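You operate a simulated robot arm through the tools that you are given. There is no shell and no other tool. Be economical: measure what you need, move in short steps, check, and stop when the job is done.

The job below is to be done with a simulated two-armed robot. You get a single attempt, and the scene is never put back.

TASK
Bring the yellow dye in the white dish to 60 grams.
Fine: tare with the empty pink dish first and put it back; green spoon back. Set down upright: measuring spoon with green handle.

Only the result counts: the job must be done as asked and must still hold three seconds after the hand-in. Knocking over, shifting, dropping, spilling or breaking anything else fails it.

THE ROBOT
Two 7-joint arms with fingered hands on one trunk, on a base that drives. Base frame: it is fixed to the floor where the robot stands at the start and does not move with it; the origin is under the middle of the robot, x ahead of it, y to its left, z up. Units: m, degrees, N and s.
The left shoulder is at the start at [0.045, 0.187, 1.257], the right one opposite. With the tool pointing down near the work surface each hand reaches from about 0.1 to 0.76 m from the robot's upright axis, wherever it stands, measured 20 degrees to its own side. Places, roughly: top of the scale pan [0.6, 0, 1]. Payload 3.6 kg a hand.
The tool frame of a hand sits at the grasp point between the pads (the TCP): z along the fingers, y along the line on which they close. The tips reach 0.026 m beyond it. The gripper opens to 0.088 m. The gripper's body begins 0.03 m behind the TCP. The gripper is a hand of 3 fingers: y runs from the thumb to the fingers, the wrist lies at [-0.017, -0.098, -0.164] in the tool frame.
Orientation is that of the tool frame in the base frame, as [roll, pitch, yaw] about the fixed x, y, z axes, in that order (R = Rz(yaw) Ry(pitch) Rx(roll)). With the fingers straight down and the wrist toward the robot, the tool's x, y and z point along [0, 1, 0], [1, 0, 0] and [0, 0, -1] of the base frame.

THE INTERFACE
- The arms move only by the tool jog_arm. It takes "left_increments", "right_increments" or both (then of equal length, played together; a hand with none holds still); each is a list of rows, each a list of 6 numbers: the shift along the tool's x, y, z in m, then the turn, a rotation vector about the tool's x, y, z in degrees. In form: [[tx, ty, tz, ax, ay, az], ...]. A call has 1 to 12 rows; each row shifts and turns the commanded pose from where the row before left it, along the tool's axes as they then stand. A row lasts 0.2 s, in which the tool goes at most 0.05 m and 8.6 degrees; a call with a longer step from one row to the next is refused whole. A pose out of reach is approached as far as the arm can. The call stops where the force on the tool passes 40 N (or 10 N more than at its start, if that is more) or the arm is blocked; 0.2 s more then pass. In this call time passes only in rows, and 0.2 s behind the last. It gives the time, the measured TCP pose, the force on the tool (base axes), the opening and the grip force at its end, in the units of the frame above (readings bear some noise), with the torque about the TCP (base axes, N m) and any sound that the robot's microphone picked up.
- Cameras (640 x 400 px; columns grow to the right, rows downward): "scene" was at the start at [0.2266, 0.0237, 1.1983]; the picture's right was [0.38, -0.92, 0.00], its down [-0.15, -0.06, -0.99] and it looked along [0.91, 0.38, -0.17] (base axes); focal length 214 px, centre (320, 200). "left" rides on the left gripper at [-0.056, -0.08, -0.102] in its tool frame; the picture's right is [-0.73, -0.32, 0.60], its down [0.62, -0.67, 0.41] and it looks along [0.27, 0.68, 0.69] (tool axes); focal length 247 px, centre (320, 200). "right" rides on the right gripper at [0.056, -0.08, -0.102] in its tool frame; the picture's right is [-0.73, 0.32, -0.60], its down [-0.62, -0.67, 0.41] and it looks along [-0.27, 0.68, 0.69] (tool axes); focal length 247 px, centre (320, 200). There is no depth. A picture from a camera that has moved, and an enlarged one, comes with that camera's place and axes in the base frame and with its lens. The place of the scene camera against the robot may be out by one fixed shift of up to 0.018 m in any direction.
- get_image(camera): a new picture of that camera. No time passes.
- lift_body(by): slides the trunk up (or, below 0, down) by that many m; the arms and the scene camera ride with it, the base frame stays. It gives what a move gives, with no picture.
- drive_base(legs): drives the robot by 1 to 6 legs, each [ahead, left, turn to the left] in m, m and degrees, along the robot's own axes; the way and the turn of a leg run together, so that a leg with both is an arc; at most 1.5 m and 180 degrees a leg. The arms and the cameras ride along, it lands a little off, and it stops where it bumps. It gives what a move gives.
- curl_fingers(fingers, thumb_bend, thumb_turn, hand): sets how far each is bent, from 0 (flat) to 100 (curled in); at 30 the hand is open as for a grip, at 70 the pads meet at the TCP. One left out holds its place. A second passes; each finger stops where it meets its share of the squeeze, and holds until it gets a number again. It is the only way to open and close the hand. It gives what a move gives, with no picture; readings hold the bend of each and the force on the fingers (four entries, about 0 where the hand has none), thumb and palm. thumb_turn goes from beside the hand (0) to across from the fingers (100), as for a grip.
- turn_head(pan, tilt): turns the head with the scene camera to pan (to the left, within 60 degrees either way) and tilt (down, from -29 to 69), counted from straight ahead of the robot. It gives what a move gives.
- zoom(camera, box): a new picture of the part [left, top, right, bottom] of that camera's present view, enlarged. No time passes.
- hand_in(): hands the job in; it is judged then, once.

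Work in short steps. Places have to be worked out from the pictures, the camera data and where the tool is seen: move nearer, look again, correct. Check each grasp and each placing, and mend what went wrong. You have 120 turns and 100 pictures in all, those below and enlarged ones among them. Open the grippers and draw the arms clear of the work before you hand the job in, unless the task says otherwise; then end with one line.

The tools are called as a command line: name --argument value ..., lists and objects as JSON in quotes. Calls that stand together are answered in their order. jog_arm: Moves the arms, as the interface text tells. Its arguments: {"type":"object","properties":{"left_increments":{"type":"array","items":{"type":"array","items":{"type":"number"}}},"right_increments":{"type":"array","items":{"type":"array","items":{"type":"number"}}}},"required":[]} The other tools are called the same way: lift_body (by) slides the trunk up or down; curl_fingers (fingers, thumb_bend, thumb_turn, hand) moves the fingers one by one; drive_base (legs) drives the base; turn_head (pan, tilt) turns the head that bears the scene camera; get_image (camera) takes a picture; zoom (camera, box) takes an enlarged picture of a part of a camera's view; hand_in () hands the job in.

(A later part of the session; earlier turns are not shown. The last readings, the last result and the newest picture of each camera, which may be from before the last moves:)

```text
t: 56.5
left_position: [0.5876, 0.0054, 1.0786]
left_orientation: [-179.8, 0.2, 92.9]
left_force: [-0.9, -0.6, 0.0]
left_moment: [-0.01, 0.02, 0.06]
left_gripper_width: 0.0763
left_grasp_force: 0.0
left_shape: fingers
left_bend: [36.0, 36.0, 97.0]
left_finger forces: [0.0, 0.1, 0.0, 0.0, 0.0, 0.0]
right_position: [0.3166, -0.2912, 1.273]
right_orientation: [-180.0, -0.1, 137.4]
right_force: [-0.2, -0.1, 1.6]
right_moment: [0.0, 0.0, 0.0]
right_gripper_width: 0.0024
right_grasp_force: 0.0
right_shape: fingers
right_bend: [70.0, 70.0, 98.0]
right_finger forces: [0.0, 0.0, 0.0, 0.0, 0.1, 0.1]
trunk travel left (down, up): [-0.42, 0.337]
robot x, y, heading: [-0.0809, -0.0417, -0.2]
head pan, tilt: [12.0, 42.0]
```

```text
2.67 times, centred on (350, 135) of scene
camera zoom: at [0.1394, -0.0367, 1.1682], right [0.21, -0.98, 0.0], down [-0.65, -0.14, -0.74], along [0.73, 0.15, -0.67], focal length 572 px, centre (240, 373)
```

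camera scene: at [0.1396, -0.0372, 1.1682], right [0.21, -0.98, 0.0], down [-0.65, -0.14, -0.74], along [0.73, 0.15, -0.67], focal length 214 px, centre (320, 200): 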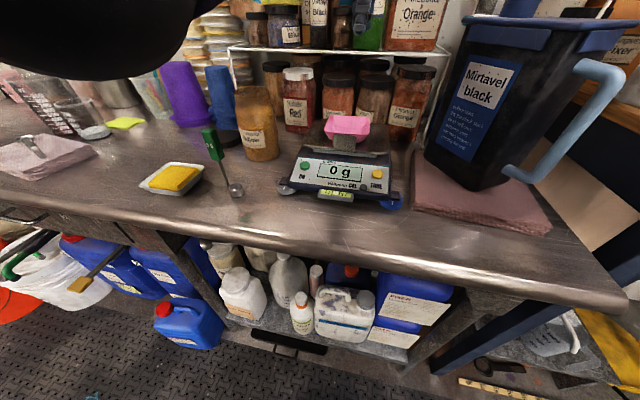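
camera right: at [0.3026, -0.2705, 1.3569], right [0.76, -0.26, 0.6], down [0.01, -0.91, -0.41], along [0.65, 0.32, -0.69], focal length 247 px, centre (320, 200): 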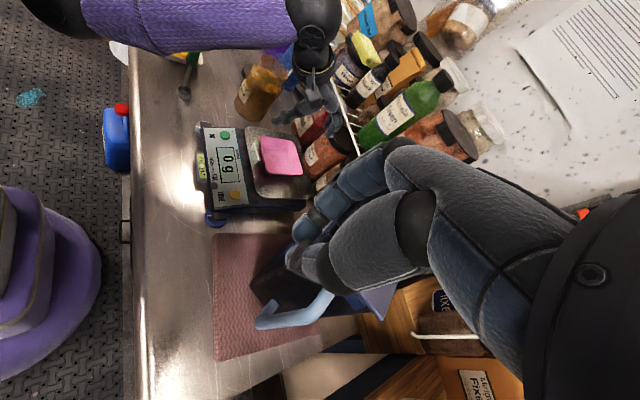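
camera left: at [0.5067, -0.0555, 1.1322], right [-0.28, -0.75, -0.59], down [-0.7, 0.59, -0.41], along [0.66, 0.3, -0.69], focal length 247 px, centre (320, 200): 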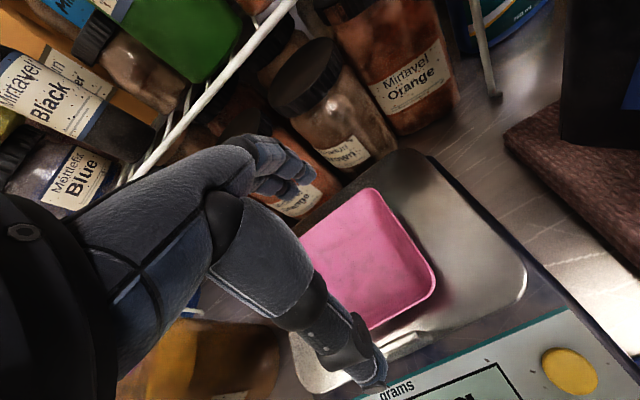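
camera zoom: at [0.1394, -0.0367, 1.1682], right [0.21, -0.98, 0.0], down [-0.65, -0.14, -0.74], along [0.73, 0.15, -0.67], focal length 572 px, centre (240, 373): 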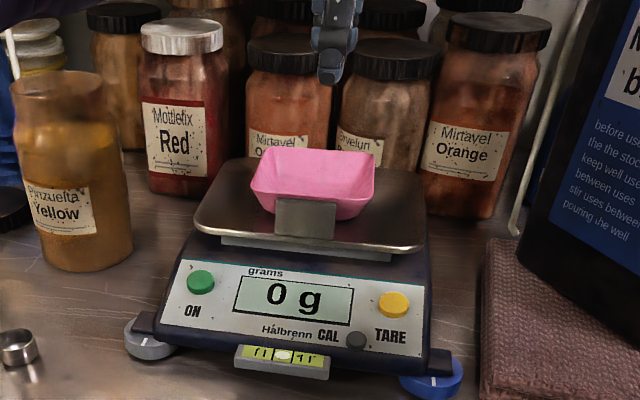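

The grip closed 6 mm too high and missed (display undisturbed). I reopen, go to z≈1.001 and regrip.

curl_fingers --hand "left" --fingers 18 --thumb_bend 14

jog_arm --left_increments '[[0, -0.0015, 0.03, 0, 0, 0], [0, 0, 0.03, 0, 0, 0], [0, 0, 0.0165, 0, 0, 0]]'

curl_fingers --hand "left" --fingers 36 --thumb_bend 36

```text
t: 57.5
left_position: [0.5885, 0.0053, 1.0779]
left_orientation: [-179.7, 0.2, 92.8]
left_force: [0.2, 0.3, -0.7]
left_moment: [0.02, -0.01, -0.01]
left_gripper_width: 0.1155
left_grasp_force: 0.1
left_shape: fingers
left_bend: [18.0, 14.0, 97.0]
left_finger forces: [0.0, 0.1, 0.1, 0.0, 0.1, 0.0]
right_position: [0.3173, -0.2909, 1.2738]
right_orientation: [180.0, -0.2, 137.5]
right_force: [-0.8, 0.2, 0.1]
right_moment: [-0.01, 0.0, 0.04]
right_gripper_width: 0.0022
right_grasp_force: 0.0
right_shape: fingers
right_bend: [70.0, 70.0, 98.0]
right_finger forces: [0.0, 0.0, 0.0, 0.0, 0.1, 0.0]
trunk travel left (down, up): [-0.42, 0.337]
robot x, y, heading: [-0.0812, -0.0444, -0.0]
head pan, tilt: [12.0, 42.0]
```

```text
t: 58.3
left_position: [0.5839, 0.005, 1.0007]
left_orientation: [-179.7, 0.2, 92.9]
left_force: [0.1, 0.3, 0.7]
left_moment: [0.02, 0.01, 0.02]
left_gripper_width: 0.1154
left_grasp_force: 0.1
left_shape: fingers
left_bend: [18.0, 14.0, 97.0]
left_finger forces: [0.0, 0.0, 0.0, 0.0, 0.0, 0.0]
right_position: [0.3169, -0.2917, 1.2739]
right_orientation: [180.0, -0.2, 137.6]
right_force: [0.2, -0.5, 0.4]
right_moment: [-0.03, -0.04, 0.02]
right_gripper_width: 0.0021
right_grasp_force: 0.1
right_shape: fingers
right_bend: [70.0, 70.0, 98.0]
right_finger forces: [0.1, 0.1, 0.1, 0.0, 0.0, 0.0]
trunk travel left (down, up): [-0.42, 0.337]
robot x, y, heading: [-0.0833, -0.0417, -0.1]
head pan, tilt: [12.0, 42.0]
```

```text
t: 59.3
left_position: [0.585, 0.0049, 1.0014]
left_orientation: [-179.8, 0.2, 92.9]
left_force: [0.2, 1.1, 5.8]
left_moment: [-0.06, 0.27, -0.03]
left_gripper_width: 0.0843
left_grasp_force: 3.3
left_shape: fingers
left_bend: [35.0, 31.0, 98.0]
left_finger forces: [0.4, 1.4, 0.0, 0.1, 5.6, 0.0]
right_position: [0.3152, -0.2919, 1.2735]
right_orientation: [179.9, -0.3, 137.6]
right_force: [0.6, -0.1, -0.4]
right_moment: [-0.03, 0.01, 0.0]
right_gripper_width: 0.0019
right_grasp_force: 0.0
right_shape: fingers
right_bend: [70.0, 70.0, 98.0]
right_finger forces: [0.0, 0.0, 0.0, 0.1, 0.1, 0.0]
trunk travel left (down, up): [-0.42, 0.337]
robot x, y, heading: [-0.0822, -0.0432, 0.2]
head pan, tilt: [12.0, 42.0]
```

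Grip is uneven; I look before lifting.

zoom --camera "scene" --box '[270, 70, 420, 195]'

get_image --camera "left"

```text
3.20 times, centred on (345, 132) of scene
camera zoom: at [0.1389, -0.0367, 1.1683], right [0.21, -0.98, 0.0], down [-0.65, -0.14, -0.74], along [0.73, 0.15, -0.67], focal length 686 px, centre (240, 416)
```

zoom: 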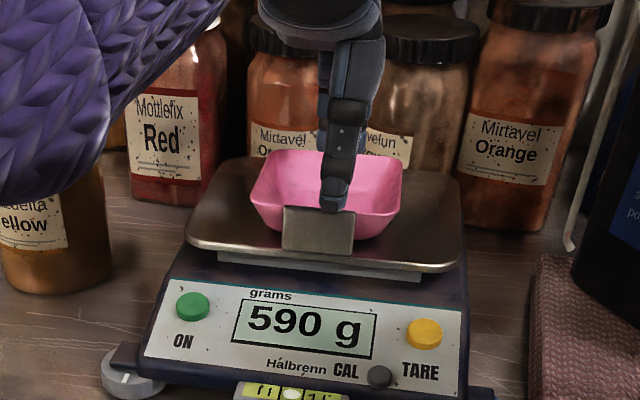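

```text
48 pictures are left
camera left: at [0.5064, -0.0555, 1.1047], right [-0.28, -0.75, -0.6], down [-0.7, 0.59, -0.41], along [0.66, 0.3, -0.69], focal length 247 px, centre (320, 200)
```

left: 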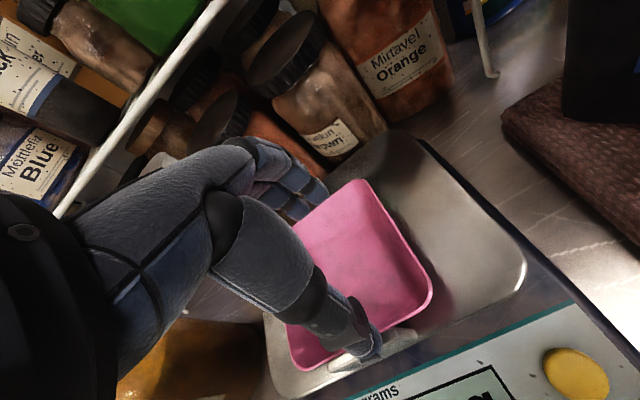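

The fingers barely bear on the far wall. I close the fingers a bit more to even the grip.

curl_fingers --hand "left" --fingers 42 --thumb_bend 36

jog_arm --left_increments '[[0, 0, -0.006, 0, 0, 0], [0, 0, -0.01, 0, 0, 0]]'

zoom --camera "scene" --box '[270, 70, 420, 195]'

```text
t: 60.3
left_position: [0.5837, 0.0043, 1.0017]
left_orientation: [-179.8, 0.2, 92.9]
left_force: [5.1, 0.1, 10.5]
left_moment: [-0.03, 0.21, -0.02]
left_gripper_width: 0.0759
left_grasp_force: 6.6
left_shape: fingers
left_bend: [39.0, 33.0, 98.0]
left_finger forces: [1.0, 3.9, 0.1, 0.0, 8.2, 0.0]
right_position: [0.3173, -0.2926, 1.2741]
right_orientation: [-180.0, -0.2, 137.5]
right_force: [0.0, -0.9, 0.3]
right_moment: [0.0, 0.01, 0.01]
right_gripper_width: 0.0024
right_grasp_force: 0.1
right_shape: fingers
right_bend: [70.0, 70.0, 98.0]
right_finger forces: [0.0, 0.0, 0.0, 0.0, 0.1, 0.0]
trunk travel left (down, up): [-0.42, 0.337]
robot x, y, heading: [-0.0822, -0.041, 0.1]
head pan, tilt: [12.0, 42.0]
```

```text
t: 60.9
left_position: [0.5839, 0.0064, 1.0146]
left_orientation: [-179.5, 0.2, 92.9]
left_force: [-0.4, 0.1, 0.8]
left_moment: [-0.03, 0.0, 0.02]
left_gripper_width: 0.0695
left_grasp_force: 0.1
left_shape: fingers
left_bend: [42.0, 36.0, 97.0]
left_finger forces: [0.0, 0.0, 0.0, 0.0, 0.1, 0.0]
right_position: [0.3165, -0.2918, 1.2725]
right_orientation: [180.0, -0.2, 137.5]
right_force: [0.4, 0.4, 0.6]
right_moment: [0.01, -0.01, -0.01]
right_gripper_width: 0.0023
right_grasp_force: 0.1
right_shape: fingers
right_bend: [70.0, 70.0, 98.0]
right_finger forces: [0.1, 0.0, 0.0, 0.1, 0.1, 0.0]
trunk travel left (down, up): [-0.42, 0.337]
robot x, y, heading: [-0.0827, -0.0418, -0.1]
head pan, tilt: [12.0, 42.0]
```

```text
3.20 times, centred on (345, 132) of scene
camera zoom: at [0.1393, -0.0367, 1.1682], right [0.21, -0.98, 0.0], down [-0.65, -0.14, -0.74], along [0.73, 0.15, -0.67], focal length 686 px, centre (240, 416)
```

zoom: 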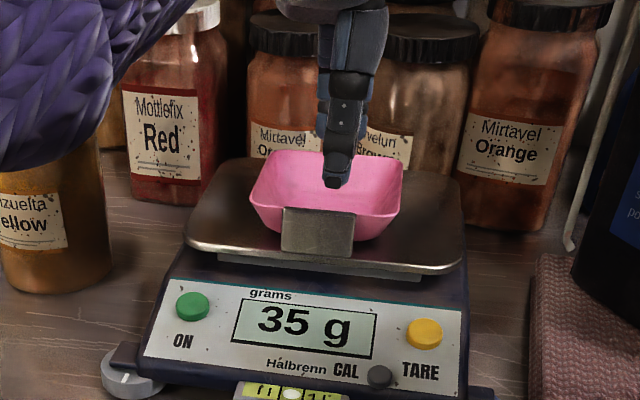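

The grip slipped off the rim; the block at the pan's front edge crowds the thumb. I open, rise a little and look at the layout.

jog_arm --left_increments '[[0, 0, -0.03, 0, 0, 0], [0, 0, -0.04, 0, 0, 0]]'

zoom --camera "left" --box '[260, 130, 580, 390]'

zoom --camera "scene" --box '[290, 90, 400, 180]'

```text
t: 61.5
left_position: [0.5855, 0.0032, 1.0877]
left_orientation: [-179.7, 0.1, 93.0]
left_force: [-0.4, -0.2, -0.1]
left_moment: [-0.01, 0.0, 0.03]
left_gripper_width: 0.0695
left_grasp_force: 0.1
left_shape: fingers
left_bend: [42.0, 36.0, 97.0]
left_finger forces: [0.1, 0.1, 0.1, 0.0, 0.0, 0.1]
right_position: [0.3162, -0.2918, 1.2724]
right_orientation: [180.0, -0.2, 137.5]
right_force: [0.0, -0.4, 0.4]
right_moment: [-0.03, -0.04, -0.01]
right_gripper_width: 0.0023
right_grasp_force: 0.2
right_shape: fingers
right_bend: [70.0, 70.0, 98.0]
right_finger forces: [0.1, 0.1, 0.1, 0.1, 0.1, 0.0]
trunk travel left (down, up): [-0.42, 0.337]
robot x, y, heading: [-0.0833, -0.0454, -0.0]
head pan, tilt: [12.0, 42.0]
```

```text
1.54 times, centred on (420, 260) of left
camera zoom: at [0.5086, -0.056, 1.1911], right [-0.28, -0.75, -0.59], down [-0.7, 0.59, -0.41], along [0.66, 0.3, -0.69], focal length 380 px, centre (166, 108)
```

zoom: 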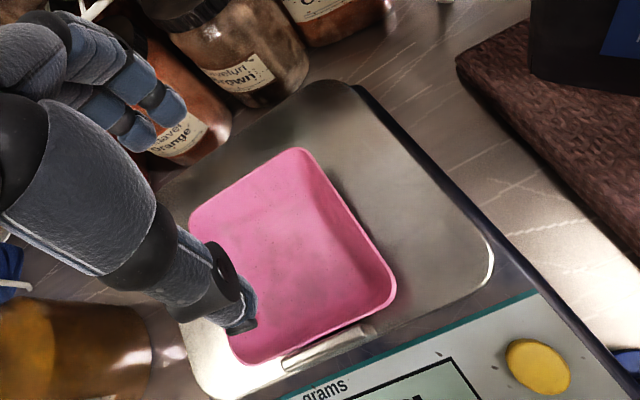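

```text
4.44 times, centred on (345, 135) of scene
camera zoom: at [0.1394, -0.0368, 1.1682], right [0.21, -0.98, 0.0], down [-0.65, -0.14, -0.74], along [0.73, 0.15, -0.67], focal length 953 px, centre (209, 489)
```

zoom: 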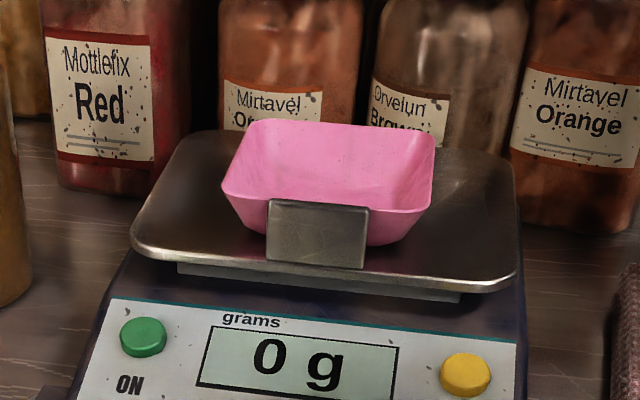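

The dish has slid against the stop-plate at the pan front (dish centre ≈(0.571, 0.002)). I'll nudge it 2.4 cm back from inside with closed fingers, so the thumb has room; first close and lower inside the dish.

curl_fingers --hand "left" --fingers 60 --thumb_bend 60

jog_arm --left_increments '[[0, -0.012, 0.02, 0, 0, 0], [0, 0, 0.03, 0, 0, 0], [0, 0, 0.02, 0, 0, 0]]'

zoom --camera "scene" --box '[270, 70, 420, 195]'

```text
t: 62.5
left_position: [0.5865, 0.0041, 1.087]
left_orientation: [-179.8, 0.2, 92.9]
left_force: [-0.1, 0.8, 0.2]
left_moment: [0.02, 0.03, 0.01]
left_gripper_width: 0.0235
left_grasp_force: 0.0
left_shape: fingers
left_bend: [60.0, 60.0, 97.0]
left_finger forces: [0.0, 0.1, 0.0, 0.0, 0.0, 0.1]
right_position: [0.3171, -0.2918, 1.2738]
right_orientation: [180.0, -0.2, 137.6]
right_force: [0.3, -0.8, -0.6]
right_moment: [0.0, -0.01, -0.03]
right_gripper_width: 0.0021
right_grasp_force: 0.1
right_shape: fingers
right_bend: [70.0, 70.0, 98.0]
right_finger forces: [0.0, 0.1, 0.0, 0.1, 0.0, 0.1]
trunk travel left (down, up): [-0.42, 0.337]
robot x, y, heading: [-0.0815, -0.043, -0.0]
head pan, tilt: [12.0, 42.0]
```

```text
t: 63.3
left_position: [0.5728, 0.0025, 1.0174]
left_orientation: [-179.8, 0.3, 93.0]
left_force: [-0.5, -0.5, 0.7]
left_moment: [-0.01, 0.0, 0.01]
left_gripper_width: 0.0237
left_grasp_force: 0.1
left_shape: fingers
left_bend: [60.0, 60.0, 97.0]
left_finger forces: [0.1, 0.0, 0.1, 0.0, 0.0, 0.0]
right_position: [0.3164, -0.2924, 1.2735]
right_orientation: [180.0, -0.2, 137.5]
right_force: [-1.2, -0.5, 0.3]
right_moment: [0.02, -0.02, 0.03]
right_gripper_width: 0.0023
right_grasp_force: 0.0
right_shape: fingers
right_bend: [70.0, 70.0, 98.0]
right_finger forces: [0.0, 0.1, 0.0, 0.0, 0.0, 0.0]
trunk travel left (down, up): [-0.42, 0.337]
robot x, y, heading: [-0.0804, -0.0426, 0.0]
head pan, tilt: [12.0, 42.0]
```

```text
3.20 times, centred on (345, 132) of scene
camera zoom: at [0.1395, -0.0367, 1.1682], right [0.21, -0.98, 0.0], down [-0.65, -0.14, -0.74], along [0.73, 0.15, -0.67], focal length 686 px, centre (240, 416)
```

zoom: 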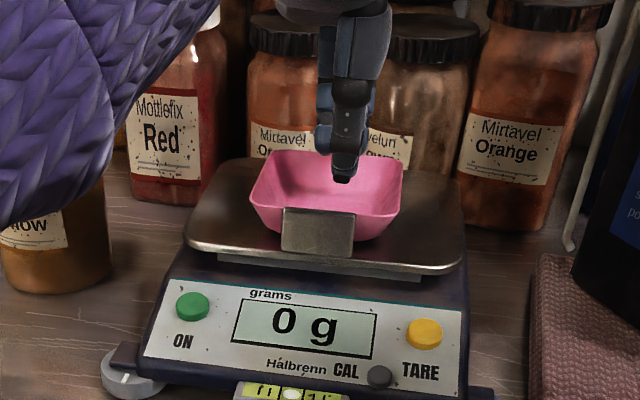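

Tips are inside the dish without contact. I push it backward.

jog_arm --left_increments '[[0, 0, 0.003, 0, 0, 0], [0, 0.008, 0, 0, 0, 0], [0, 0.008, 0, 0, 0, 0], [0, 0.008, 0, 0, 0, 0], [0, 0.008, 0, 0, 0, 0]]'

zoom --camera "scene" --box '[270, 70, 420, 195]'

```text
t: 64.5
left_position: [0.6028, 0.0082, 1.0139]
left_orientation: [-179.6, 0.2, 92.9]
left_force: [-0.2, -0.1, -0.7]
left_moment: [0.01, 0.02, -0.01]
left_gripper_width: 0.0237
left_grasp_force: 0.0
left_shape: fingers
left_bend: [60.0, 60.0, 97.0]
left_finger forces: [0.0, 0.0, 0.0, 0.0, 0.1, 0.1]
right_position: [0.3166, -0.2911, 1.2745]
right_orientation: [-179.9, -0.2, 137.4]
right_force: [-0.3, 0.3, 0.3]
right_moment: [-0.03, 0.02, 0.01]
right_gripper_width: 0.0021
right_grasp_force: 0.0
right_shape: fingers
right_bend: [70.0, 70.0, 98.0]
right_finger forces: [0.0, 0.0, 0.0, 0.0, 0.1, 0.0]
trunk travel left (down, up): [-0.42, 0.337]
robot x, y, heading: [-0.0775, -0.04, -0.1]
head pan, tilt: [12.0, 42.0]
```

```text
3.20 times, centred on (345, 132) of scene
camera zoom: at [0.1396, -0.0367, 1.1682], right [0.21, -0.98, 0.0], down [-0.65, -0.14, -0.74], along [0.73, 0.15, -0.67], focal length 686 px, centre (240, 416)
```

zoom: 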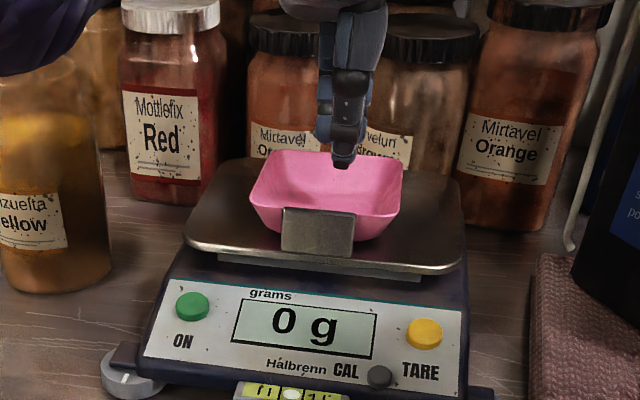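

The fingers passed over the rim — rim is lower than assumed (<0.99). I go back in, 13 mm deeper, and push again.

jog_arm --left_increments '[[0, -0.015, -0.004, 0, 0, 0], [0, -0.014, 0, 0, 0, 0], [0, 0, 0.009, 0, 0, 0], [0, 0, 0.006, 0, 0, 0]]'

jog_arm --left_increments '[[0, 0.008, 0, 0, 0, 0], [0, 0.008, 0, 0, 0, 0], [0, 0.008, 0, 0, 0, 0], [0, 0.005, 0, 0, 0, 0]]'

zoom --camera "scene" --box '[270, 70, 420, 195]'

```text
t: 65.5
left_position: [0.5744, 0.004, 1.0021]
left_orientation: [-179.8, 0.2, 92.9]
left_force: [-0.4, 0.7, 0.5]
left_moment: [-0.02, 0.01, 0.0]
left_gripper_width: 0.0236
left_grasp_force: 0.0
left_shape: fingers
left_bend: [60.0, 60.0, 97.0]
left_finger forces: [0.0, 0.0, 0.0, 0.0, 0.1, 0.1]
right_position: [0.3169, -0.2926, 1.2737]
right_orientation: [-180.0, 0.0, 137.4]
right_force: [-0.1, 0.2, 0.9]
right_moment: [0.01, -0.01, 0.0]
right_gripper_width: 0.0022
right_grasp_force: 0.1
right_shape: fingers
right_bend: [70.0, 70.0, 98.0]
right_finger forces: [0.0, 0.1, 0.0, 0.0, 0.1, 0.0]
trunk travel left (down, up): [-0.42, 0.337]
robot x, y, heading: [-0.0773, -0.0429, -0.1]
head pan, tilt: [12.0, 42.0]
```

```text
t: 66.5
left_position: [0.6023, 0.0056, 1.0027]
left_orientation: [-179.7, 0.2, 93.0]
left_force: [0.6, 0.0, 0.2]
left_moment: [-0.01, 0.03, -0.01]
left_gripper_width: 0.0233
left_grasp_force: 0.2
left_shape: fingers
left_bend: [60.0, 60.0, 97.0]
left_finger forces: [0.1, 0.1, 0.1, 0.1, 0.1, 0.0]
right_position: [0.3161, -0.2923, 1.2747]
right_orientation: [180.0, -0.2, 137.5]
right_force: [-0.7, -0.5, -0.6]
right_moment: [0.02, 0.03, 0.01]
right_gripper_width: 0.0023
right_grasp_force: 0.1
right_shape: fingers
right_bend: [70.0, 70.0, 98.0]
right_finger forces: [0.1, 0.1, 0.0, 0.1, 0.0, 0.1]
trunk travel left (down, up): [-0.42, 0.337]
robot x, y, heading: [-0.0798, -0.037, 0.2]
head pan, tilt: [12.0, 42.0]
```

```text
3.20 times, centred on (345, 132) of scene
camera zoom: at [0.1395, -0.0367, 1.1682], right [0.21, -0.98, 0.0], down [-0.65, -0.14, -0.74], along [0.73, 0.15, -0.67], focal length 686 px, centre (240, 416)
```

zoom: 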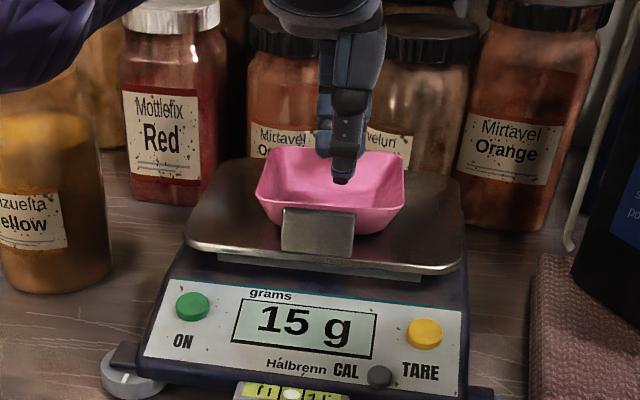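

It moved about 1 cm back. I push another 8 mm, retreat inside, rise and measure.

jog_arm --left_increments '[[0, 0.008, 0, 0, 0, 0], [0, -0.012, 0, 0, 0, 0], [0, 0, -0.03, 0, 0, 0], [0, 0, -0.04, 0, 0, 0], [0, 0, -0.015, 0, 0, 0]]'

zoom --camera "left" --box '[260, 130, 580, 390]'

zoom --camera "scene" --box '[270, 70, 420, 195]'

```text
t: 67.7
left_position: [0.6028, 0.0064, 1.0887]
left_orientation: [-179.7, 0.3, 93.0]
left_force: [-0.3, -1.1, 0.6]
left_moment: [0.01, -0.02, 0.0]
left_gripper_width: 0.0237
left_grasp_force: 0.2
left_shape: fingers
left_bend: [60.0, 60.0, 97.0]
left_finger forces: [0.0, 0.0, 0.0, 0.0, 0.0, 0.0]
right_position: [0.316, -0.2909, 1.2739]
right_orientation: [179.9, -0.2, 137.4]
right_force: [0.1, -0.9, -0.5]
right_moment: [-0.02, 0.0, -0.01]
right_gripper_width: 0.0024
right_grasp_force: 0.0
right_shape: fingers
right_bend: [70.0, 70.0, 98.0]
right_finger forces: [0.0, 0.0, 0.1, 0.0, 0.1, 0.1]
trunk travel left (down, up): [-0.42, 0.337]
robot x, y, heading: [-0.0787, -0.0427, -0.2]
head pan, tilt: [12.0, 42.0]
```

```text
1.54 times, centred on (420, 260) of left
camera zoom: at [0.5247, -0.0532, 1.1914], right [-0.28, -0.75, -0.59], down [-0.7, 0.59, -0.41], along [0.66, 0.3, -0.69], focal length 380 px, centre (166, 108)
```

zoom: 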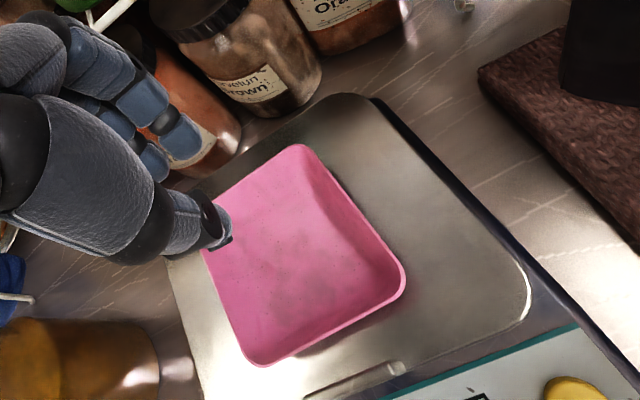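

```text
3.20 times, centred on (345, 132) of scene
camera zoom: at [0.1396, -0.0367, 1.1681], right [0.21, -0.98, 0.0], down [-0.65, -0.14, -0.74], along [0.73, 0.15, -0.67], focal length 686 px, centre (240, 416)
```

zoom: 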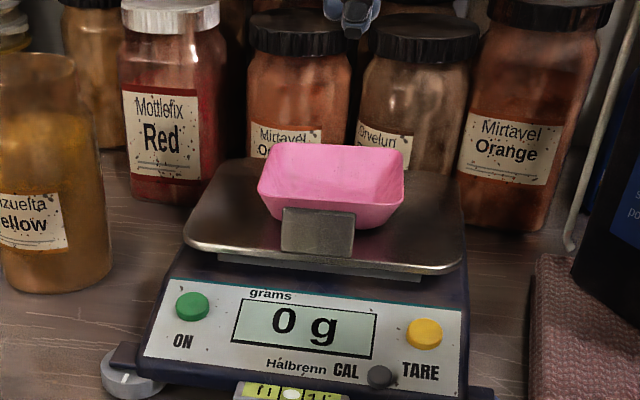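

Dish centre now ≈(0.592, 0.005) with room for the thumb. I open symmetrically, centre, and descend to z≈0.993.

curl_fingers --hand "left" --fingers 20 --thumb_bend 20

jog_arm --left_increments '[[-0.001, -0.009, 0.03, 0, 0, 0], [0, 0, 0.03, 0, 0, 0], [0, 0, 0.02, 0, 0, 0], [0, 0, 0.008, 0, 0, 0], [0, 0, 0.006, 0, 0, 0]]'

zoom --camera "scene" --box '[270, 70, 420, 195]'

```text
t: 68.7
left_position: [0.6016, 0.007, 1.0888]
left_orientation: [-179.6, 0.2, 92.8]
left_force: [0.4, 0.2, 0.8]
left_moment: [0.0, 0.02, 0.02]
left_gripper_width: 0.1086
left_grasp_force: 0.1
left_shape: fingers
left_bend: [20.0, 20.0, 97.0]
left_finger forces: [0.1, 0.0, 0.0, 0.1, 0.0, 0.1]
right_position: [0.3171, -0.2915, 1.2737]
right_orientation: [179.9, -0.3, 137.5]
right_force: [-1.2, -0.1, 0.1]
right_moment: [-0.01, 0.02, -0.01]
right_gripper_width: 0.0021
right_grasp_force: 0.0
right_shape: fingers
right_bend: [70.0, 70.0, 98.0]
right_finger forces: [0.0, 0.0, 0.1, 0.1, 0.0, 0.1]
trunk travel left (down, up): [-0.42, 0.337]
robot x, y, heading: [-0.0819, -0.037, 0.2]
head pan, tilt: [12.0, 42.0]
```

```text
t: 69.9
left_position: [0.5911, 0.003, 0.9943]
left_orientation: [-179.8, 0.2, 92.9]
left_force: [0.8, -0.4, 4.3]
left_moment: [-0.01, 0.28, 0.03]
left_gripper_width: 0.1115
left_grasp_force: 1.4
left_shape: fingers
left_bend: [20.0, 17.0, 98.0]
left_finger forces: [0.1, 0.0, 0.0, 0.0, 3.6, 0.0]
right_position: [0.3167, -0.2938, 1.2741]
right_orientation: [180.0, -0.2, 137.5]
right_force: [-0.7, -0.1, 0.0]
right_moment: [-0.02, -0.03, 0.03]
right_gripper_width: 0.002
right_grasp_force: 0.0
right_shape: fingers
right_bend: [70.0, 70.0, 98.0]
right_finger forces: [0.1, 0.0, 0.1, 0.0, 0.0, 0.1]
trunk travel left (down, up): [-0.42, 0.337]
robot x, y, heading: [-0.082, -0.0446, -0.2]
head pan, tilt: [12.0, 42.0]
```

```text
3.20 times, centred on (345, 132) of scene
camera zoom: at [0.1391, -0.0368, 1.1683], right [0.21, -0.98, 0.0], down [-0.65, -0.14, -0.74], along [0.73, 0.15, -0.67], focal length 686 px, centre (240, 416)
```

zoom: 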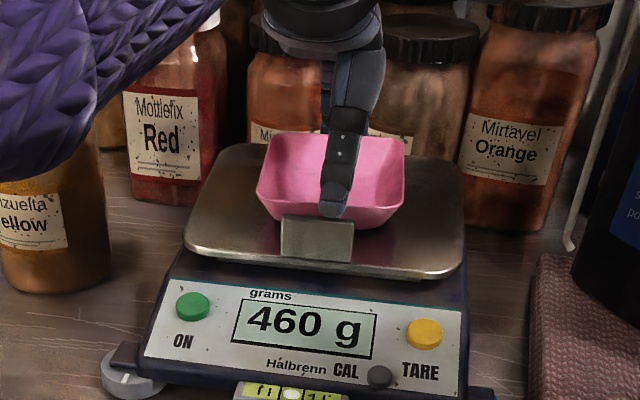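

The thumb sat on top of the stop-plate. The plate only spans y ≈ −0.01…0.035, so I'll grip beside it: rise, shift to y≈−0.024, re-measure.

jog_arm --left_increments '[[0, 0, -0.02, 0, 0, 0], [0, 0, -0.03, 0, 0, 0], [-0.027, 0, -0.03, 0, 0, 0]]'

zoom --camera "left" --box '[240, 110, 560, 370]'

zoom --camera "scene" --box '[270, 70, 420, 195]'

```text
t: 70.7
left_position: [0.5923, -0.0246, 1.0736]
left_orientation: [-179.6, 0.2, 92.9]
left_force: [1.1, -0.5, -0.8]
left_moment: [-0.02, -0.04, -0.02]
left_gripper_width: 0.1091
left_grasp_force: 0.1
left_shape: fingers
left_bend: [20.0, 20.0, 98.0]
left_finger forces: [0.0, 0.0, 0.0, 0.1, 0.0, 0.0]
right_position: [0.3161, -0.2925, 1.2743]
right_orientation: [179.9, -0.2, 137.5]
right_force: [-0.6, 0.1, 0.5]
right_moment: [-0.01, -0.02, 0.02]
right_gripper_width: 0.0023
right_grasp_force: 0.1
right_shape: fingers
right_bend: [70.0, 70.0, 98.0]
right_finger forces: [0.0, 0.0, 0.0, 0.1, 0.0, 0.0]
trunk travel left (down, up): [-0.42, 0.337]
robot x, y, heading: [-0.0797, -0.0429, 0.1]
head pan, tilt: [12.0, 42.0]
```

```text
1.54 times, centred on (400, 240) of left
camera zoom: at [0.5146, -0.0857, 1.1772], right [-0.28, -0.75, -0.6], down [-0.7, 0.59, -0.41], along [0.66, 0.3, -0.69], focal length 380 px, centre (197, 138)
```

zoom: 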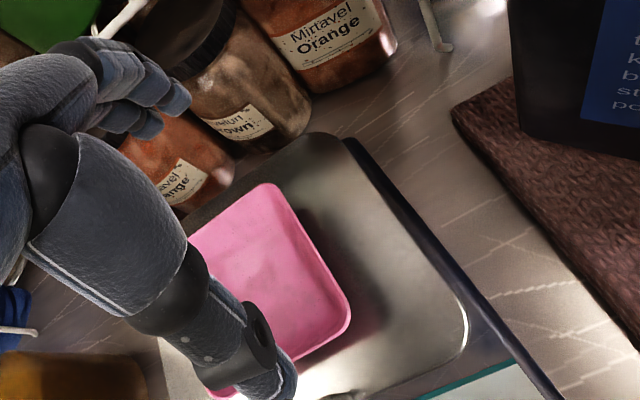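

```text
3.20 times, centred on (345, 132) of scene
camera zoom: at [0.1392, -0.0376, 1.1683], right [0.21, -0.98, 0.0], down [-0.65, -0.14, -0.74], along [0.73, 0.16, -0.67], focal length 686 px, centre (240, 416)
```

zoom: 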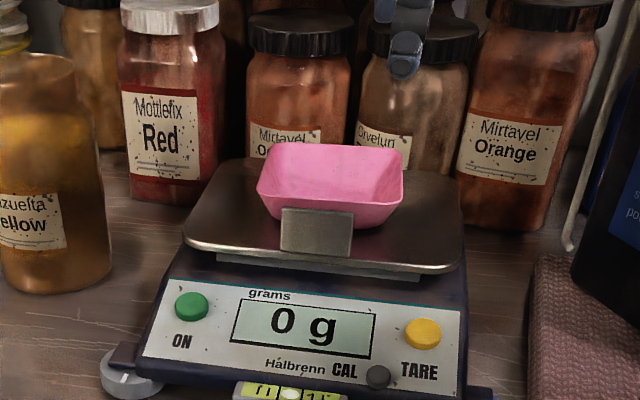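

Geometry confirmed: dish right edge at y≈−0.037, thumb clear of the plate. I descend beside the plate.

jog_arm --left_increments '[[0, 0, 0.03, 0, 0, 0], [0, 0, 0.03, 0, 0, 0], [0, 0, 0.015, 0, 0, 0], [0, 0, 0.008, 0, 0, 0]]'

zoom --camera "scene" --box '[270, 70, 420, 195]'

```text
t: 71.7
left_position: [0.5938, -0.0226, 0.9895]
left_orientation: [-179.7, 0.2, 93.0]
left_force: [-0.7, -0.7, 0.5]
left_moment: [0.01, 0.0, 0.02]
left_gripper_width: 0.1089
left_grasp_force: 0.0
left_shape: fingers
left_bend: [20.0, 20.0, 98.0]
left_finger forces: [0.0, 0.0, 0.0, 0.0, 0.0, 0.0]
right_position: [0.3172, -0.2924, 1.2726]
right_orientation: [180.0, -0.3, 137.6]
right_force: [-0.2, 0.3, -1.0]
right_moment: [0.01, 0.04, -0.01]
right_gripper_width: 0.0022
right_grasp_force: 0.0
right_shape: fingers
right_bend: [70.0, 70.0, 98.0]
right_finger forces: [0.0, 0.0, 0.0, 0.0, 0.0, 0.0]
trunk travel left (down, up): [-0.42, 0.337]
robot x, y, heading: [-0.0836, -0.0401, 0.1]
head pan, tilt: [12.0, 42.0]
```

```text
3.20 times, centred on (345, 132) of scene
camera zoom: at [0.1396, -0.0367, 1.1682], right [0.21, -0.98, 0.0], down [-0.65, -0.14, -0.74], along [0.73, 0.15, -0.67], focal length 686 px, centre (240, 416)
```

zoom: 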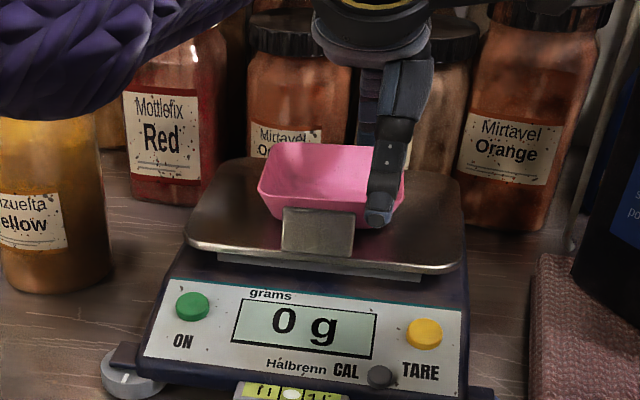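

Thumb is in place beside the plate, display still 0 g. I close.

curl_fingers --hand "left" --fingers 38 --thumb_bend 38

jog_arm --left_increments '[[0, 0, -0.01, 0, 0, 0], [0, 0, -0.02, 0, 0, 0], [0, 0, -0.02, 0, 0, 0]]'

zoom --camera "scene" --box '[270, 40, 440, 195]'

```text
t: 72.7
left_position: [0.5935, -0.023, 0.9907]
left_orientation: [-179.8, 0.2, 92.9]
left_force: [1.5, 0.5, 2.6]
left_moment: [-0.01, 0.02, -0.03]
left_gripper_width: 0.0892
left_grasp_force: 8.9
left_shape: fingers
left_bend: [32.0, 29.0, 97.0]
left_finger forces: [5.1, 4.3, 0.1, 0.0, 8.4, 0.0]
right_position: [0.316, -0.2928, 1.2744]
right_orientation: [180.0, -0.2, 137.5]
right_force: [-0.4, 0.1, -0.3]
right_moment: [-0.01, -0.03, 0.02]
right_gripper_width: 0.0021
right_grasp_force: 0.1
right_shape: fingers
right_bend: [70.0, 70.0, 98.0]
right_finger forces: [0.0, 0.1, 0.0, 0.0, 0.1, 0.0]
trunk travel left (down, up): [-0.42, 0.337]
robot x, y, heading: [-0.0785, -0.045, -0.1]
head pan, tilt: [12.0, 42.0]
```

```text
t: 73.5
left_position: [0.5934, -0.022, 1.0418]
left_orientation: [-179.7, 0.2, 92.9]
left_force: [-0.1, 0.0, -0.4]
left_moment: [0.01, -0.03, -0.01]
left_gripper_width: 0.0889
left_grasp_force: 8.1
left_shape: fingers
left_bend: [33.0, 29.0, 97.0]
left_finger forces: [4.8, 3.8, 0.0, 0.1, 7.9, 0.1]
right_position: [0.3166, -0.2916, 1.2736]
right_orientation: [-180.0, -0.2, 137.5]
right_force: [-0.4, -0.6, -0.8]
right_moment: [-0.01, 0.0, 0.01]
right_gripper_width: 0.0023
right_grasp_force: 0.1
right_shape: fingers
right_bend: [70.0, 70.0, 98.0]
right_finger forces: [0.0, 0.1, 0.0, 0.0, 0.0, 0.0]
trunk travel left (down, up): [-0.42, 0.337]
robot x, y, heading: [-0.0823, -0.0441, -0.3]
head pan, tilt: [12.0, 42.0]
```

```text
2.58 times, centred on (355, 118) of scene
camera zoom: at [0.1394, -0.0368, 1.1682], right [0.21, -0.98, 0.0], down [-0.65, -0.14, -0.74], along [0.73, 0.15, -0.67], focal length 554 px, centre (230, 413)
```

zoom: 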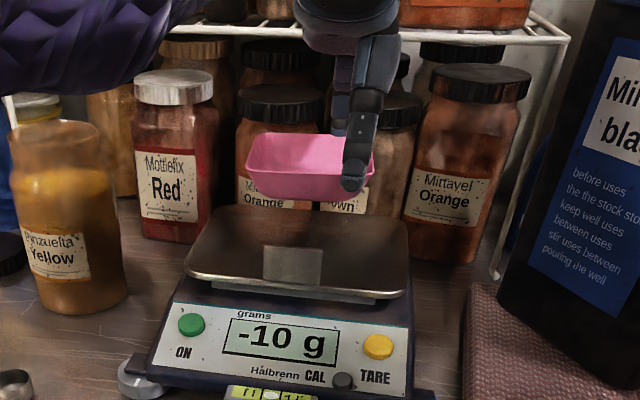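

Pink dish is held level. I raise it to 1.15 and carry it back towards its place.

jog_arm --left_increments '[[0, 0, -0.036, 0, 0, 0], [0, 0, -0.036, 0, 0, 0], [0, 0, -0.036, 0, 0, 0]]'

jog_arm --left_increments '[[0.0442, -0.0127, 0, 0, 0, 0], [0.0442, -0.0127, 0, 0, 0, 0], [0.0442, -0.0127, 0, 0, 0, 0], [0.0442, -0.0127, 0, 0, 0, 0], [0.0442, -0.0127, 0, 0, 0, 0], [0.0442, -0.0127, 0, 0, 0, 0], [0.0442, -0.0127, 0, 0, 0, 0], [0.0442, -0.0127, 0, 0, 0, 0], [0.0442, -0.0127, 0, 0, 0, 0], [0.0442, -0.0127, 0, 0, 0, 0], [0.0442, -0.0127, 0, 0, 0, 0]]'

get_image --camera "scene"

```text
t: 74.3
left_position: [0.5942, -0.0201, 1.1485]
left_orientation: [-179.7, 0.1, 92.8]
left_force: [0.6, 0.7, 0.6]
left_moment: [-0.02, 0.0, 0.0]
left_gripper_width: 0.0888
left_grasp_force: 7.9
left_shape: fingers
left_bend: [33.0, 29.0, 97.0]
left_finger forces: [4.7, 3.8, 0.0, 0.1, 7.8, 0.1]
right_position: [0.3156, -0.2921, 1.2739]
right_orientation: [180.0, -0.3, 137.5]
right_force: [-0.6, 0.8, 0.1]
right_moment: [-0.01, -0.04, 0.01]
right_gripper_width: 0.0021
right_grasp_force: 0.1
right_shape: fingers
right_bend: [70.0, 70.0, 98.0]
right_finger forces: [0.1, 0.0, 0.0, 0.0, 0.1, 0.1]
trunk travel left (down, up): [-0.42, 0.337]
robot x, y, heading: [-0.0799, -0.0434, 0.0]
head pan, tilt: [12.0, 42.0]
```

```text
t: 76.7
left_position: [0.4289, 0.4572, 1.147]
left_orientation: [-179.7, 0.2, 92.9]
left_force: [0.3, -0.6, -0.7]
left_moment: [-0.03, 0.0, 0.0]
left_gripper_width: 0.0882
left_grasp_force: 7.7
left_shape: fingers
left_bend: [33.0, 30.0, 97.0]
left_finger forces: [4.4, 3.5, 0.0, 0.0, 7.3, 0.0]
right_position: [0.3154, -0.2901, 1.273]
right_orientation: [-180.0, -0.2, 137.5]
right_force: [0.1, -0.1, -0.2]
right_moment: [0.0, -0.01, -0.03]
right_gripper_width: 0.0019
right_grasp_force: 0.1
right_shape: fingers
right_bend: [70.0, 70.0, 98.0]
right_finger forces: [0.0, 0.0, 0.1, 0.0, 0.0, 0.0]
trunk travel left (down, up): [-0.42, 0.337]
robot x, y, heading: [-0.0814, -0.0425, -0.1]
head pan, tilt: [12.0, 42.0]
```

```text
34 pictures are left
camera scene: at [0.1391, -0.0359, 1.1683], right [0.21, -0.98, 0.0], down [-0.65, -0.14, -0.74], along [0.73, 0.15, -0.67], focal length 214 px, centre (320, 200)
```

scene: 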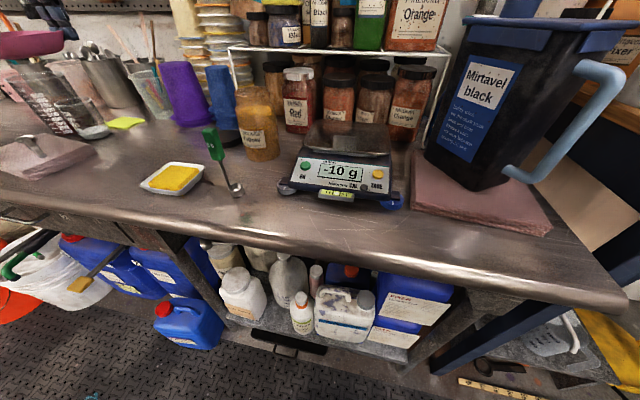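

34 pictures remain, so I rely on force now. I lower to z≈0.925, then feel for the table.

jog_arm --left_increments '[[0, 0, 0.04, 0, 0, 0], [0, 0, 0.04, 0, 0, 0], [0, 0, 0.04, 0, 0, 0], [0, 0, 0.04, 0, 0, 0], [0, 0, 0.04, 0, 0, 0], [0, 0, 0.02, 0, 0, 0]]'

jog_arm --left_increments '[[0, 0, 0.004, 0, 0, 0], [0, 0, 0.004, 0, 0, 0]]'

jog_arm --left_increments '[[0, 0, 0.003, 0, 0, 0]]'

```text
t: 78.1
left_position: [0.4262, 0.4563, 0.9259]
left_orientation: [-179.8, 0.2, 92.8]
left_force: [0.3, 0.7, 0.0]
left_moment: [0.0, 0.0, 0.02]
left_gripper_width: 0.088
left_grasp_force: 7.3
left_shape: fingers
left_bend: [33.0, 30.0, 97.0]
left_finger forces: [4.2, 3.4, 0.1, 0.0, 7.0, 0.1]
right_position: [0.3168, -0.2926, 1.2726]
right_orientation: [179.9, -0.3, 137.6]
right_force: [-1.0, -0.9, -0.5]
right_moment: [0.0, 0.0, 0.0]
right_gripper_width: 0.002
right_grasp_force: 0.0
right_shape: fingers
right_bend: [70.0, 70.0, 98.0]
right_finger forces: [0.0, 0.1, 0.0, 0.1, 0.0, 0.1]
trunk travel left (down, up): [-0.42, 0.337]
robot x, y, heading: [-0.0818, -0.0423, -0.0]
head pan, tilt: [12.0, 42.0]
```

```text
t: 78.7
left_position: [0.4275, 0.4563, 0.9203]
left_orientation: [-179.7, 0.2, 92.8]
left_force: [-1.4, 0.0, 4.0]
left_moment: [0.02, 0.17, -0.02]
left_gripper_width: 0.0887
left_grasp_force: 8.6
left_shape: fingers
left_bend: [34.0, 30.0, 97.0]
left_finger forces: [4.0, 3.3, 0.1, 0.0, 9.3, 0.0]
right_position: [0.3157, -0.2919, 1.273]
right_orientation: [-179.9, -0.2, 137.5]
right_force: [0.7, -0.3, 0.4]
right_moment: [0.04, -0.03, 0.01]
right_gripper_width: 0.0024
right_grasp_force: 0.2
right_shape: fingers
right_bend: [70.0, 70.0, 98.0]
right_finger forces: [0.0, 0.1, 0.1, 0.1, 0.0, 0.1]
trunk travel left (down, up): [-0.42, 0.337]
robot x, y, heading: [-0.0794, -0.0409, -0.2]
head pan, tilt: [12.0, 42.0]
```

```text
t: 79.1
left_position: [0.4278, 0.4562, 0.9194]
left_orientation: [-180.0, 0.3, 92.9]
left_force: [-0.5, 0.1, 10.4]
left_moment: [-0.02, 0.13, -0.01]
left_gripper_width: 0.089
left_grasp_force: 9.4
left_shape: fingers
left_bend: [34.0, 30.0, 97.0]
left_finger forces: [4.5, 3.6, 0.1, 0.0, 10.2, 0.0]
right_position: [0.3156, -0.292, 1.2748]
right_orientation: [179.9, -0.3, 137.5]
right_force: [-0.2, 0.9, 1.3]
right_moment: [-0.01, -0.01, -0.03]
right_gripper_width: 0.0022
right_grasp_force: 0.1
right_shape: fingers
right_bend: [70.0, 70.0, 98.0]
right_finger forces: [0.1, 0.0, 0.0, 0.0, 0.0, 0.0]
trunk travel left (down, up): [-0.42, 0.337]
robot x, y, heading: [-0.0803, -0.0399, -0.0]
head pan, tilt: [12.0, 42.0]
```

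Table contact at z≈0.92. I release and rise, then check both dishes with the left camera.

curl_fingers --hand "left" --fingers 18 --thumb_bend 14

jog_arm --left_increments '[[0, 0, -0.02, 0, 0, 0], [0, 0, -0.04, 0, 0, 0], [0, 0, -0.04, 0, 0, 0], [0.03, 0, -0.03, 0, 0, 0]]'

get_image --camera "left"

```text
t: 80.1
left_position: [0.4274, 0.4566, 0.9152]
left_orientation: [-179.7, 0.1, 92.8]
left_force: [-1.1, 0.7, -1.4]
left_moment: [0.03, 0.01, 0.0]
left_gripper_width: 0.1154
left_grasp_force: 0.1
left_shape: fingers
left_bend: [18.0, 14.0, 97.0]
left_finger forces: [0.0, 0.1, 0.0, 0.1, 0.0, 0.1]
right_position: [0.3157, -0.2915, 1.2728]
right_orientation: [179.8, -0.2, 137.5]
right_force: [0.7, -0.4, 0.6]
right_moment: [0.02, 0.03, -0.04]
right_gripper_width: 0.002
right_grasp_force: 0.1
right_shape: fingers
right_bend: [70.0, 70.0, 98.0]
right_finger forces: [0.1, 0.1, 0.0, 0.0, 0.1, 0.1]
trunk travel left (down, up): [-0.42, 0.337]
robot x, y, heading: [-0.0782, -0.0419, 0.2]
head pan, tilt: [12.0, 42.0]
```

```text
t: 81.1
left_position: [0.4263, 0.4849, 1.0443]
left_orientation: [-179.6, 0.3, 92.7]
left_force: [1.0, 0.8, -0.2]
left_moment: [0.01, 0.01, 0.0]
left_gripper_width: 0.1154
left_grasp_force: 0.1
left_shape: fingers
left_bend: [18.0, 14.0, 97.0]
left_finger forces: [0.0, 0.0, 0.0, 0.0, 0.1, 0.0]
right_position: [0.3158, -0.2921, 1.2739]
right_orientation: [-180.0, -0.2, 137.5]
right_force: [-0.1, -0.2, -1.1]
right_moment: [0.0, 0.0, -0.01]
right_gripper_width: 0.0024
right_grasp_force: 0.1
right_shape: fingers
right_bend: [70.0, 70.0, 98.0]
right_finger forces: [0.1, 0.1, 0.0, 0.0, 0.0, 0.1]
trunk travel left (down, up): [-0.42, 0.337]
robot x, y, heading: [-0.0798, -0.0372, 0.2]
head pan, tilt: [12.0, 42.0]
```

```text
33 pictures are left
camera left: at [0.3495, 0.4251, 1.148], right [-0.29, -0.75, -0.59], down [-0.7, 0.59, -0.41], along [0.66, 0.3, -0.69], focal length 247 px, centre (320, 200)
```

left: 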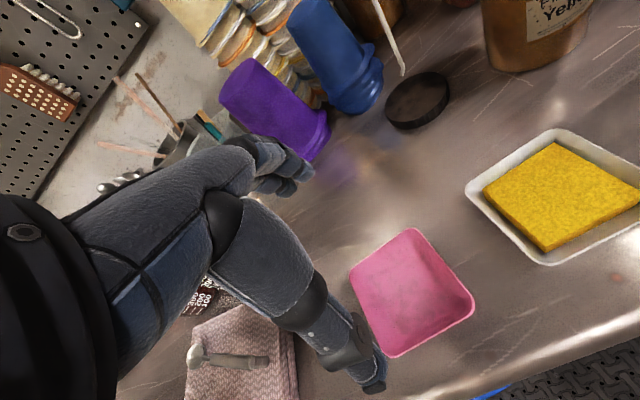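

Pink is back within a few mm of its original place. Next I move over the white dish (centre ≈(0.432, 0.343)) and descend straddling it.

jog_arm --left_increments '[[-0.0474, -0.0005, 0, 0, 0, 0], [-0.0474, -0.0005, 0, 0, 0, 0], [-0.0473, 0.006, 0, 0, 0, 0], [0, 0, 0.035, 0, 0, 0], [0, 0, 0.035, 0, 0, 0], [0, 0, 0.034, 0, 0, 0]]'

get_image --camera "left"

```text
t: 82.5
left_position: [0.4398, 0.3479, 0.945]
left_orientation: [-179.8, 0.2, 93.0]
left_force: [0.2, 0.0, 0.1]
left_moment: [0.0, -0.01, -0.02]
left_gripper_width: 0.1153
left_grasp_force: 0.0
left_shape: fingers
left_bend: [18.0, 14.0, 97.0]
left_finger forces: [0.0, 0.0, 0.0, 0.0, 0.1, 0.0]
right_position: [0.317, -0.2917, 1.2732]
right_orientation: [-179.9, -0.1, 137.5]
right_force: [-0.5, 0.3, 0.1]
right_moment: [0.02, 0.0, -0.01]
right_gripper_width: 0.002
right_grasp_force: 0.0
right_shape: fingers
right_bend: [70.0, 70.0, 98.0]
right_finger forces: [0.0, 0.0, 0.0, 0.0, 0.0, 0.0]
trunk travel left (down, up): [-0.42, 0.337]
robot x, y, heading: [-0.0801, -0.0422, 0.1]
head pan, tilt: [12.0, 42.0]
```

```text
32 pictures are left
camera left: at [0.3619, 0.2872, 1.0482], right [-0.28, -0.75, -0.59], down [-0.7, 0.59, -0.41], along [0.66, 0.3, -0.69], focal length 247 px, centre (320, 200)
```

left: 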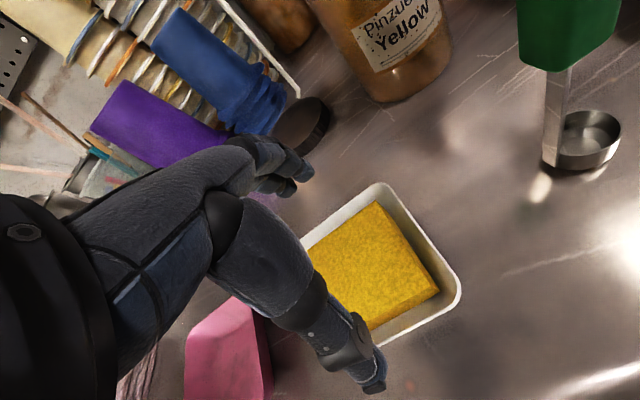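

Dish rim spans x 0.389–0.471, y from 0.299; I correct −9 mm x, −5 mm y, descend to 0.913 and close.

jog_arm --left_increments '[[-0.0045, -0.0093, 0.005, 0, 0, 0], [0, 0, 0.015, 0, 0, 0], [0, 0, 0.012, 0, 0, 0]]'

curl_fingers --hand "left" --fingers 40 --thumb_bend 40

jog_arm --left_increments '[[0, 0, -0.01, 0, 0, 0], [0, 0, -0.02, 0, 0, 0], [0, 0, -0.02, 0, 0, 0]]'

get_image --camera "scene"

```text
t: 83.3
left_position: [0.4309, 0.3394, 0.912]
left_orientation: [-179.8, 0.2, 92.9]
left_force: [-0.4, -0.5, -0.4]
left_moment: [-0.02, -0.01, 0.02]
left_gripper_width: 0.1156
left_grasp_force: 0.0
left_shape: fingers
left_bend: [18.0, 14.0, 97.0]
left_finger forces: [0.0, 0.1, 0.1, 0.1, 0.0, 0.1]
right_position: [0.3167, -0.2924, 1.2736]
right_orientation: [-180.0, -0.2, 137.6]
right_force: [0.3, 0.7, 1.0]
right_moment: [0.04, 0.02, -0.01]
right_gripper_width: 0.0022
right_grasp_force: 0.1
right_shape: fingers
right_bend: [70.0, 70.0, 98.0]
right_finger forces: [0.1, 0.1, 0.0, 0.0, 0.0, 0.0]
trunk travel left (down, up): [-0.42, 0.337]
robot x, y, heading: [-0.0818, -0.0405, -0.1]
head pan, tilt: [12.0, 42.0]
```

```text
t: 84.3
left_position: [0.4299, 0.3386, 0.913]
left_orientation: [-179.8, 0.2, 93.0]
left_force: [2.0, 1.0, 5.2]
left_moment: [-0.02, 0.03, -0.03]
left_gripper_width: 0.0918
left_grasp_force: 12.9
left_shape: fingers
left_bend: [33.0, 26.0, 97.0]
left_finger forces: [5.5, 8.5, 0.0, 0.1, 12.0, 0.0]
right_position: [0.3164, -0.2924, 1.2736]
right_orientation: [180.0, -0.2, 137.5]
right_force: [-0.8, -1.1, 0.1]
right_moment: [0.01, -0.03, 0.0]
right_gripper_width: 0.0022
right_grasp_force: 0.1
right_shape: fingers
right_bend: [70.0, 70.0, 98.0]
right_finger forces: [0.0, 0.0, 0.0, 0.1, 0.0, 0.1]
trunk travel left (down, up): [-0.42, 0.337]
robot x, y, heading: [-0.081, -0.0421, -0.0]
head pan, tilt: [12.0, 42.0]
```

```text
t: 85.1
left_position: [0.4299, 0.3392, 0.9632]
left_orientation: [-179.8, 0.3, 92.8]
left_force: [0.6, 0.5, -1.2]
left_moment: [0.01, -0.02, 0.01]
left_gripper_width: 0.0915
left_grasp_force: 11.5
left_shape: fingers
left_bend: [33.0, 27.0, 97.0]
left_finger forces: [5.2, 6.7, 0.0, 0.1, 10.8, 0.0]
right_position: [0.3166, -0.292, 1.2741]
right_orientation: [-180.0, -0.2, 137.4]
right_force: [-0.1, -0.2, -0.8]
right_moment: [0.0, -0.01, 0.0]
right_gripper_width: 0.002
right_grasp_force: 0.0
right_shape: fingers
right_bend: [70.0, 70.0, 98.0]
right_finger forces: [0.0, 0.0, 0.0, 0.0, 0.0, 0.0]
trunk travel left (down, up): [-0.42, 0.337]
robot x, y, heading: [-0.0803, -0.0391, 0.1]
head pan, tilt: [12.0, 42.0]
```

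```text
31 pictures are left
camera scene: at [0.1395, -0.0366, 1.1682], right [0.21, -0.98, 0.0], down [-0.65, -0.14, -0.74], along [0.73, 0.15, -0.67], focal length 214 px, centre (320, 200)
```

scene: 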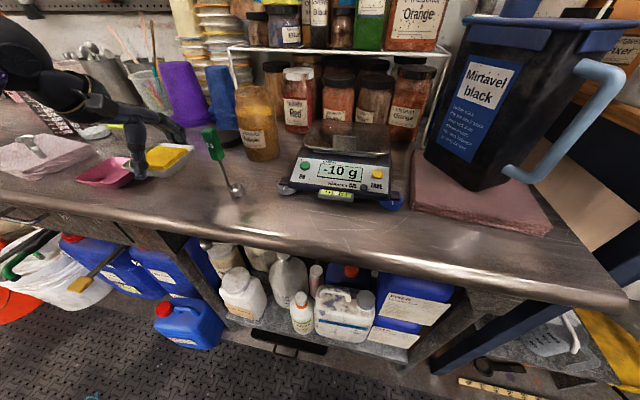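

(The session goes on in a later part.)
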